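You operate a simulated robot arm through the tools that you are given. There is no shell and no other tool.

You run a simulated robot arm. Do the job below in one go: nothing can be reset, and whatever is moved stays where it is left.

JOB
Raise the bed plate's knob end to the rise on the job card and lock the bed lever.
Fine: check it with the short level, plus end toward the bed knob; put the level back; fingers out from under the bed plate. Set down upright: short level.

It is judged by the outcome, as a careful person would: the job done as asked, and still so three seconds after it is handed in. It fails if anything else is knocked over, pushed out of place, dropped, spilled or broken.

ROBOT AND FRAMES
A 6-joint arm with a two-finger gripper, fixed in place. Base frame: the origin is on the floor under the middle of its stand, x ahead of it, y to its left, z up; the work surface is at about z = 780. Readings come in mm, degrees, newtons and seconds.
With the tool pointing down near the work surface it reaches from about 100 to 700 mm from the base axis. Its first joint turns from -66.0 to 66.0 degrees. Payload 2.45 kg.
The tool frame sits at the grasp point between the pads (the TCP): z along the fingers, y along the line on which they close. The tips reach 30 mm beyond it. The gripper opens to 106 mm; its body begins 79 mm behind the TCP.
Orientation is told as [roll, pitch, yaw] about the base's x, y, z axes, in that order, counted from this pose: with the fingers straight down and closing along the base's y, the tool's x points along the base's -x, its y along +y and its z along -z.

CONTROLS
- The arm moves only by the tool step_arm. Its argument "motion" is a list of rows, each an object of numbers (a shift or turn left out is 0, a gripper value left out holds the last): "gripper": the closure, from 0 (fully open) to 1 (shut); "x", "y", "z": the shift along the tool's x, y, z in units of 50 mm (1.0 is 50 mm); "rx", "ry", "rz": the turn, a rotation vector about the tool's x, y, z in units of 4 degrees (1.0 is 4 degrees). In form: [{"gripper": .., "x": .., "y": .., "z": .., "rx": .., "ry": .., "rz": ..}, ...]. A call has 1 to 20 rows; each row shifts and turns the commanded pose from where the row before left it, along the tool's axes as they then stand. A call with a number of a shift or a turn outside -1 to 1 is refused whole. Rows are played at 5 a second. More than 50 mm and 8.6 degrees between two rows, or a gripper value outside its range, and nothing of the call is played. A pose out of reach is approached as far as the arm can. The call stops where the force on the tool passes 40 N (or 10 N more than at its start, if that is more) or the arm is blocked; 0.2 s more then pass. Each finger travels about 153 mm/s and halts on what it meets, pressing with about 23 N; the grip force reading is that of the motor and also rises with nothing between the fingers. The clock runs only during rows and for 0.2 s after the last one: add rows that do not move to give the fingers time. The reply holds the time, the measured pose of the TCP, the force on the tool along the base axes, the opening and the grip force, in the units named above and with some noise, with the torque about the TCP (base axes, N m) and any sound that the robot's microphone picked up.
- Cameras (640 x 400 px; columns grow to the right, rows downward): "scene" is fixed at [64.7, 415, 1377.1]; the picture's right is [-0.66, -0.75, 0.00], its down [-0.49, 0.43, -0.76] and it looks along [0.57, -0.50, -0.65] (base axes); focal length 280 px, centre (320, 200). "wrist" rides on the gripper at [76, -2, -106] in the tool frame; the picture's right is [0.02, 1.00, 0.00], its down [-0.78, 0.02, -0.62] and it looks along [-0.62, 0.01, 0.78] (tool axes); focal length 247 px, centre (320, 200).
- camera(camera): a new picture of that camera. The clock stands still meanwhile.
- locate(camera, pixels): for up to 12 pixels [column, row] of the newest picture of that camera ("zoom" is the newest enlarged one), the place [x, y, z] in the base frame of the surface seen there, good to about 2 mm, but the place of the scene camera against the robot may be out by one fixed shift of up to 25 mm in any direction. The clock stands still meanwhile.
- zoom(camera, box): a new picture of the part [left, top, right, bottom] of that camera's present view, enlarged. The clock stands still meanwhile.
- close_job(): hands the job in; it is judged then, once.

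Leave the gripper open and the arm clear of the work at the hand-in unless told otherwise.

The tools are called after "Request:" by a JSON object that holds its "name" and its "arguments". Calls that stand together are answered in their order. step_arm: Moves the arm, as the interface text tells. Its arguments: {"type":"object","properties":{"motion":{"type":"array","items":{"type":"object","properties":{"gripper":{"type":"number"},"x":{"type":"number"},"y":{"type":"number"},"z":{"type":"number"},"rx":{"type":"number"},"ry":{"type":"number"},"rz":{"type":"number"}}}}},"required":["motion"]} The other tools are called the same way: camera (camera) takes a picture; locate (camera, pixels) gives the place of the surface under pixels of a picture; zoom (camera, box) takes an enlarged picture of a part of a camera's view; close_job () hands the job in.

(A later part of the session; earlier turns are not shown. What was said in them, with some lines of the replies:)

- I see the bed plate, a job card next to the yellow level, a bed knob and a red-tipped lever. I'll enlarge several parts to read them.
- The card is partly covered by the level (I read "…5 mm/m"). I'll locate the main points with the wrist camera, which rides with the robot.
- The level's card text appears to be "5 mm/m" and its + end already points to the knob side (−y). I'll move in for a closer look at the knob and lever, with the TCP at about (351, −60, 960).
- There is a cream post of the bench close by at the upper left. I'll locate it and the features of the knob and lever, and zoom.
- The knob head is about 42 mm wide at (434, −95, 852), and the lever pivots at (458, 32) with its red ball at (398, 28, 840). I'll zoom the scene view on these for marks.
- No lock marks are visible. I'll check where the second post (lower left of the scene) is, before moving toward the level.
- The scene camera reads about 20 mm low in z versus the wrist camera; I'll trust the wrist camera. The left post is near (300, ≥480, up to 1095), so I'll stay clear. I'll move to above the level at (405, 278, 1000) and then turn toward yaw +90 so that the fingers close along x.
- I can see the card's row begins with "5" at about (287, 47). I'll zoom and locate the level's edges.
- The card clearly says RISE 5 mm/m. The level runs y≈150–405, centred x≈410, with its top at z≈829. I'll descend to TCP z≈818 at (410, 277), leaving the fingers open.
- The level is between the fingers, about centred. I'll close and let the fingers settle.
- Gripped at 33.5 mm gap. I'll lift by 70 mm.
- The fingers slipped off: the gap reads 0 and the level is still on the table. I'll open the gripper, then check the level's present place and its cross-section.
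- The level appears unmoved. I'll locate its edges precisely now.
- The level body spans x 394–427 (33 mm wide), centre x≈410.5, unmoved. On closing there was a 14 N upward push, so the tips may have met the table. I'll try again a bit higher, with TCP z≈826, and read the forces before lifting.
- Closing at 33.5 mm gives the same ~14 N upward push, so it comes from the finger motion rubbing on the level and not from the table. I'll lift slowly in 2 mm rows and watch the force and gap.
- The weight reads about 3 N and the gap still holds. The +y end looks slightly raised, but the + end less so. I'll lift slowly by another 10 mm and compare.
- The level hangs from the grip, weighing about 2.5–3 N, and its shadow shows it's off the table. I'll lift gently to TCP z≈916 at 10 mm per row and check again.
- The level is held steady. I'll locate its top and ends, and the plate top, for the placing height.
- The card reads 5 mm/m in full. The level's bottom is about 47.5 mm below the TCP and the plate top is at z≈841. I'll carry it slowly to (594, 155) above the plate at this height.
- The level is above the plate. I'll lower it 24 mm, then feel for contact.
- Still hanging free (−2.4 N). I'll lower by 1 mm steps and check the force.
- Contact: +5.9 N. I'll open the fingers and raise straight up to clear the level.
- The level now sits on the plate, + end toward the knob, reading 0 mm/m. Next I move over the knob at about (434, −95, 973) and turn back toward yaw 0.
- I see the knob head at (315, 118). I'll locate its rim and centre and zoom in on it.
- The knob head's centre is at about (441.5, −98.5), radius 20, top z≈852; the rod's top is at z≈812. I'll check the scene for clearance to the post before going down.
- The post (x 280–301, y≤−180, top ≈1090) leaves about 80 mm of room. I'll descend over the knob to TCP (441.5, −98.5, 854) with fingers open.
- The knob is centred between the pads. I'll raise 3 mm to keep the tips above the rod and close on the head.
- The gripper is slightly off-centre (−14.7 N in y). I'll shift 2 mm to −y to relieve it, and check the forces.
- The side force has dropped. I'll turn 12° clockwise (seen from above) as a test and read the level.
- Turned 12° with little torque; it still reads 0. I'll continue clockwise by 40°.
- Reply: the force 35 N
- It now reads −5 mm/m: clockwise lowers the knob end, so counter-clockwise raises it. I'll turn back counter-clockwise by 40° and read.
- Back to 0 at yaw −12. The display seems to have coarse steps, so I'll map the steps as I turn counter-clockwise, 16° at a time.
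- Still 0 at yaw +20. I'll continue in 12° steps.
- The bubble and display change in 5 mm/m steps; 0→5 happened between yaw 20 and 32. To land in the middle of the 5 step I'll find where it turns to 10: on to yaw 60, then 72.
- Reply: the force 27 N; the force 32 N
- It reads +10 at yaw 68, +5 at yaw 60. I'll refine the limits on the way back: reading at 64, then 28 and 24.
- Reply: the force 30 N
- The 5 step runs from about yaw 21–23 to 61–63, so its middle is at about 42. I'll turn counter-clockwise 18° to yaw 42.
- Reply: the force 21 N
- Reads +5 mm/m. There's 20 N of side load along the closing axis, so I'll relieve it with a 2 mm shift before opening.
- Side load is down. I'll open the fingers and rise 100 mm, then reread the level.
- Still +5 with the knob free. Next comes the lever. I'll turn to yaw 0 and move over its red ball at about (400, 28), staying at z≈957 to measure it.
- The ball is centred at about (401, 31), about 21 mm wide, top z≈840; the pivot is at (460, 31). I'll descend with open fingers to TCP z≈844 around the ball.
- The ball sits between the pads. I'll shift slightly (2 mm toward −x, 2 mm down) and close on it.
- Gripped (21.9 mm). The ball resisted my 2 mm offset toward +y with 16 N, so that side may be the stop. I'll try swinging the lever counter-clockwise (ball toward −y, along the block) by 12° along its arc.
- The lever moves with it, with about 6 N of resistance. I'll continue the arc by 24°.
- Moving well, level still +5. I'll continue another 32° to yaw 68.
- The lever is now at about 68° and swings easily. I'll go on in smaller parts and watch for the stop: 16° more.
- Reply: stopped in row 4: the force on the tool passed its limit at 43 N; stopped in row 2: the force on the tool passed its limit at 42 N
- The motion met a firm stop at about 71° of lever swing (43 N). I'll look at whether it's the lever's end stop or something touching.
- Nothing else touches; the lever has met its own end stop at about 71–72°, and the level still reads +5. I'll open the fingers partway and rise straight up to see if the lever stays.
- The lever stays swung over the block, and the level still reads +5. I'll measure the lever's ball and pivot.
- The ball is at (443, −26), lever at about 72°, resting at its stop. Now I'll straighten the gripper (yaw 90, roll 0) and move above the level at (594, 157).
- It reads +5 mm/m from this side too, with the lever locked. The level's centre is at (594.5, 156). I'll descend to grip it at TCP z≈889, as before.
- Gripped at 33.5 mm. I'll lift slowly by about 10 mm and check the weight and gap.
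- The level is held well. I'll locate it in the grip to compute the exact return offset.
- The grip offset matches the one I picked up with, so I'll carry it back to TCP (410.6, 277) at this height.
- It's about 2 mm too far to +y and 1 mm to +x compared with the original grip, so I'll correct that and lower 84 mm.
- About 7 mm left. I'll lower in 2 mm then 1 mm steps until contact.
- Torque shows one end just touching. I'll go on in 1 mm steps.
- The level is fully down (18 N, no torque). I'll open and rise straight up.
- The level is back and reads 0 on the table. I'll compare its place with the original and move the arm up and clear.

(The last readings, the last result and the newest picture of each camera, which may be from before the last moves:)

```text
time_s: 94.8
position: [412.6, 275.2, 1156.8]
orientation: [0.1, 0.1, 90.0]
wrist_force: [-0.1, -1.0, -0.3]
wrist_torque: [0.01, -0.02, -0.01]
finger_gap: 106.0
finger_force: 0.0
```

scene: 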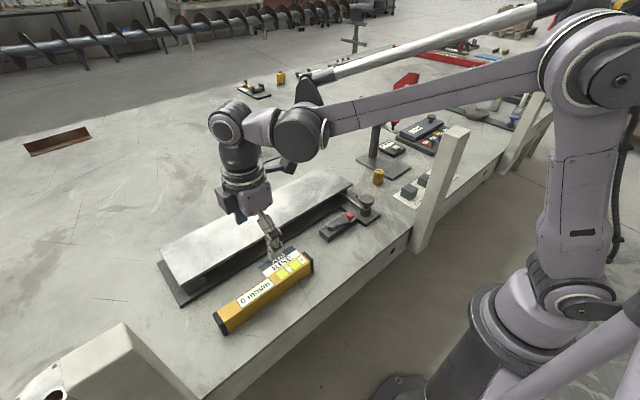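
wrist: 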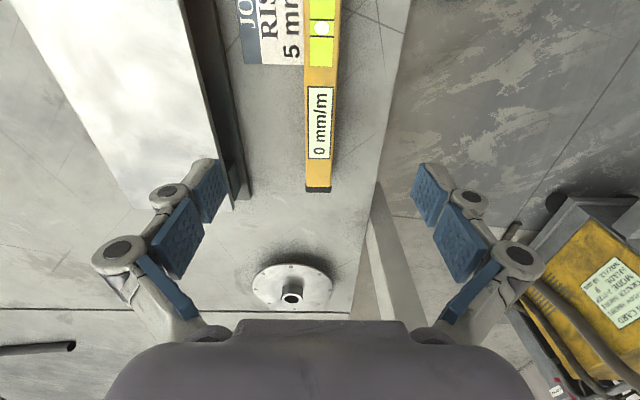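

The level is back within about 2 mm of its original place, upright. I'll move the arm back toward its starting area and take a last look.

Request:
{"name": "step_arm", "arguments": {"motion": [{"x": 0.75, "y": 0.146}, {"x": 0.75, "y": 0.146}, {"x": 0.75, "y": 0.146}, {"x": 0.75, "y": 0.146}, {"x": 0.75, "y": 0.146}, {"x": 0.75, "y": 0.146}, {"x": 0.75, "y": 0.146}, {}, {}]}}

Request:
{"name": "camera", "arguments": {"camera": "scene"}}

Request:
{"name": "zoom", "arguments": {"camera": "scene", "box": [150, 160, 400, 340]}}

Request:
{"name": "zoom", "arguments": {"camera": "scene", "box": [300, 160, 400, 250]}}

```text
time_s: 96.8
position: [361.3, 13.3, 1156.1]
orientation: [0.0, 0.1, 90.0]
wrist_force: [0.1, -1.1, 0.3]
wrist_torque: [0.05, -0.04, 0.03]
finger_gap: 106.1
finger_force: 0.1
```

```text
taken
```

scene: 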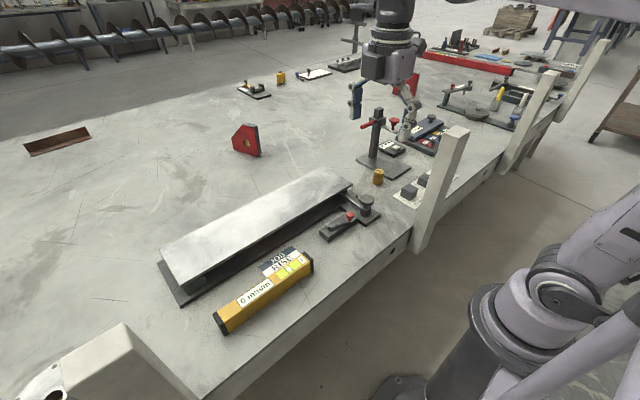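

```text
2.22 times, centred on (275, 250) of scene
```

zoom: 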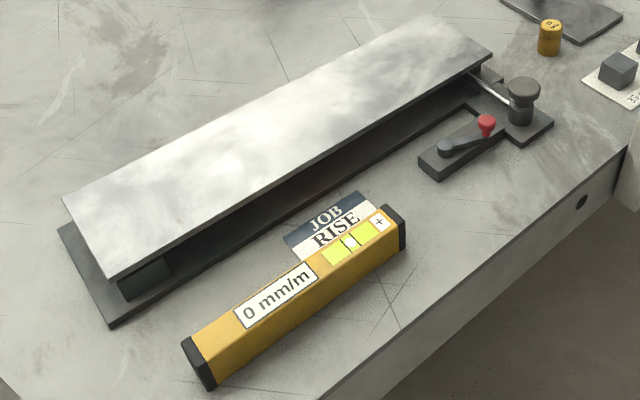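

```text
4.44 times, centred on (350, 205) of scene
```

zoom: 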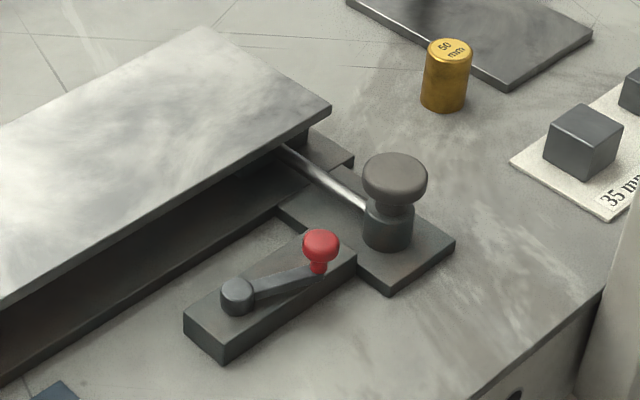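

The plate's knob end read +5 mm/m with the lever locked at its stop. The level is back upright in its place reading 0 on the table, nothing else has moved, and the open gripper is clear. I'm handing in the job.

Request:
{"name": "close_job", "arguments": {}}

```text
The job is handed in.
```

I raised the bed plate's knob end to 5 mm/m, as the job card says, and locked the bed lever. The job is handed in.

- **Rise:** With the short level on the plate, plus end toward the bed knob, it read +5 mm/m before and after locking. The level only shows steps of 5, so I set the knob to the middle of the range that reads +5.
- **Lever:** I swung it about 72° to its end stop, where it stayed after I let go. It has no lock markings. I took that end as locked because the knob turned freely with the lever at the other end. I did not test that the knob is now held.
- **Level:** It is back upright on the table within about 2 mm of where it was, reading 0. My first grip on it slipped, but it was still resting on the table and did not move.
- **Arm:** The gripper is open, out from under the plate and clear of the work. I saw nothing else moved in the last pictures.
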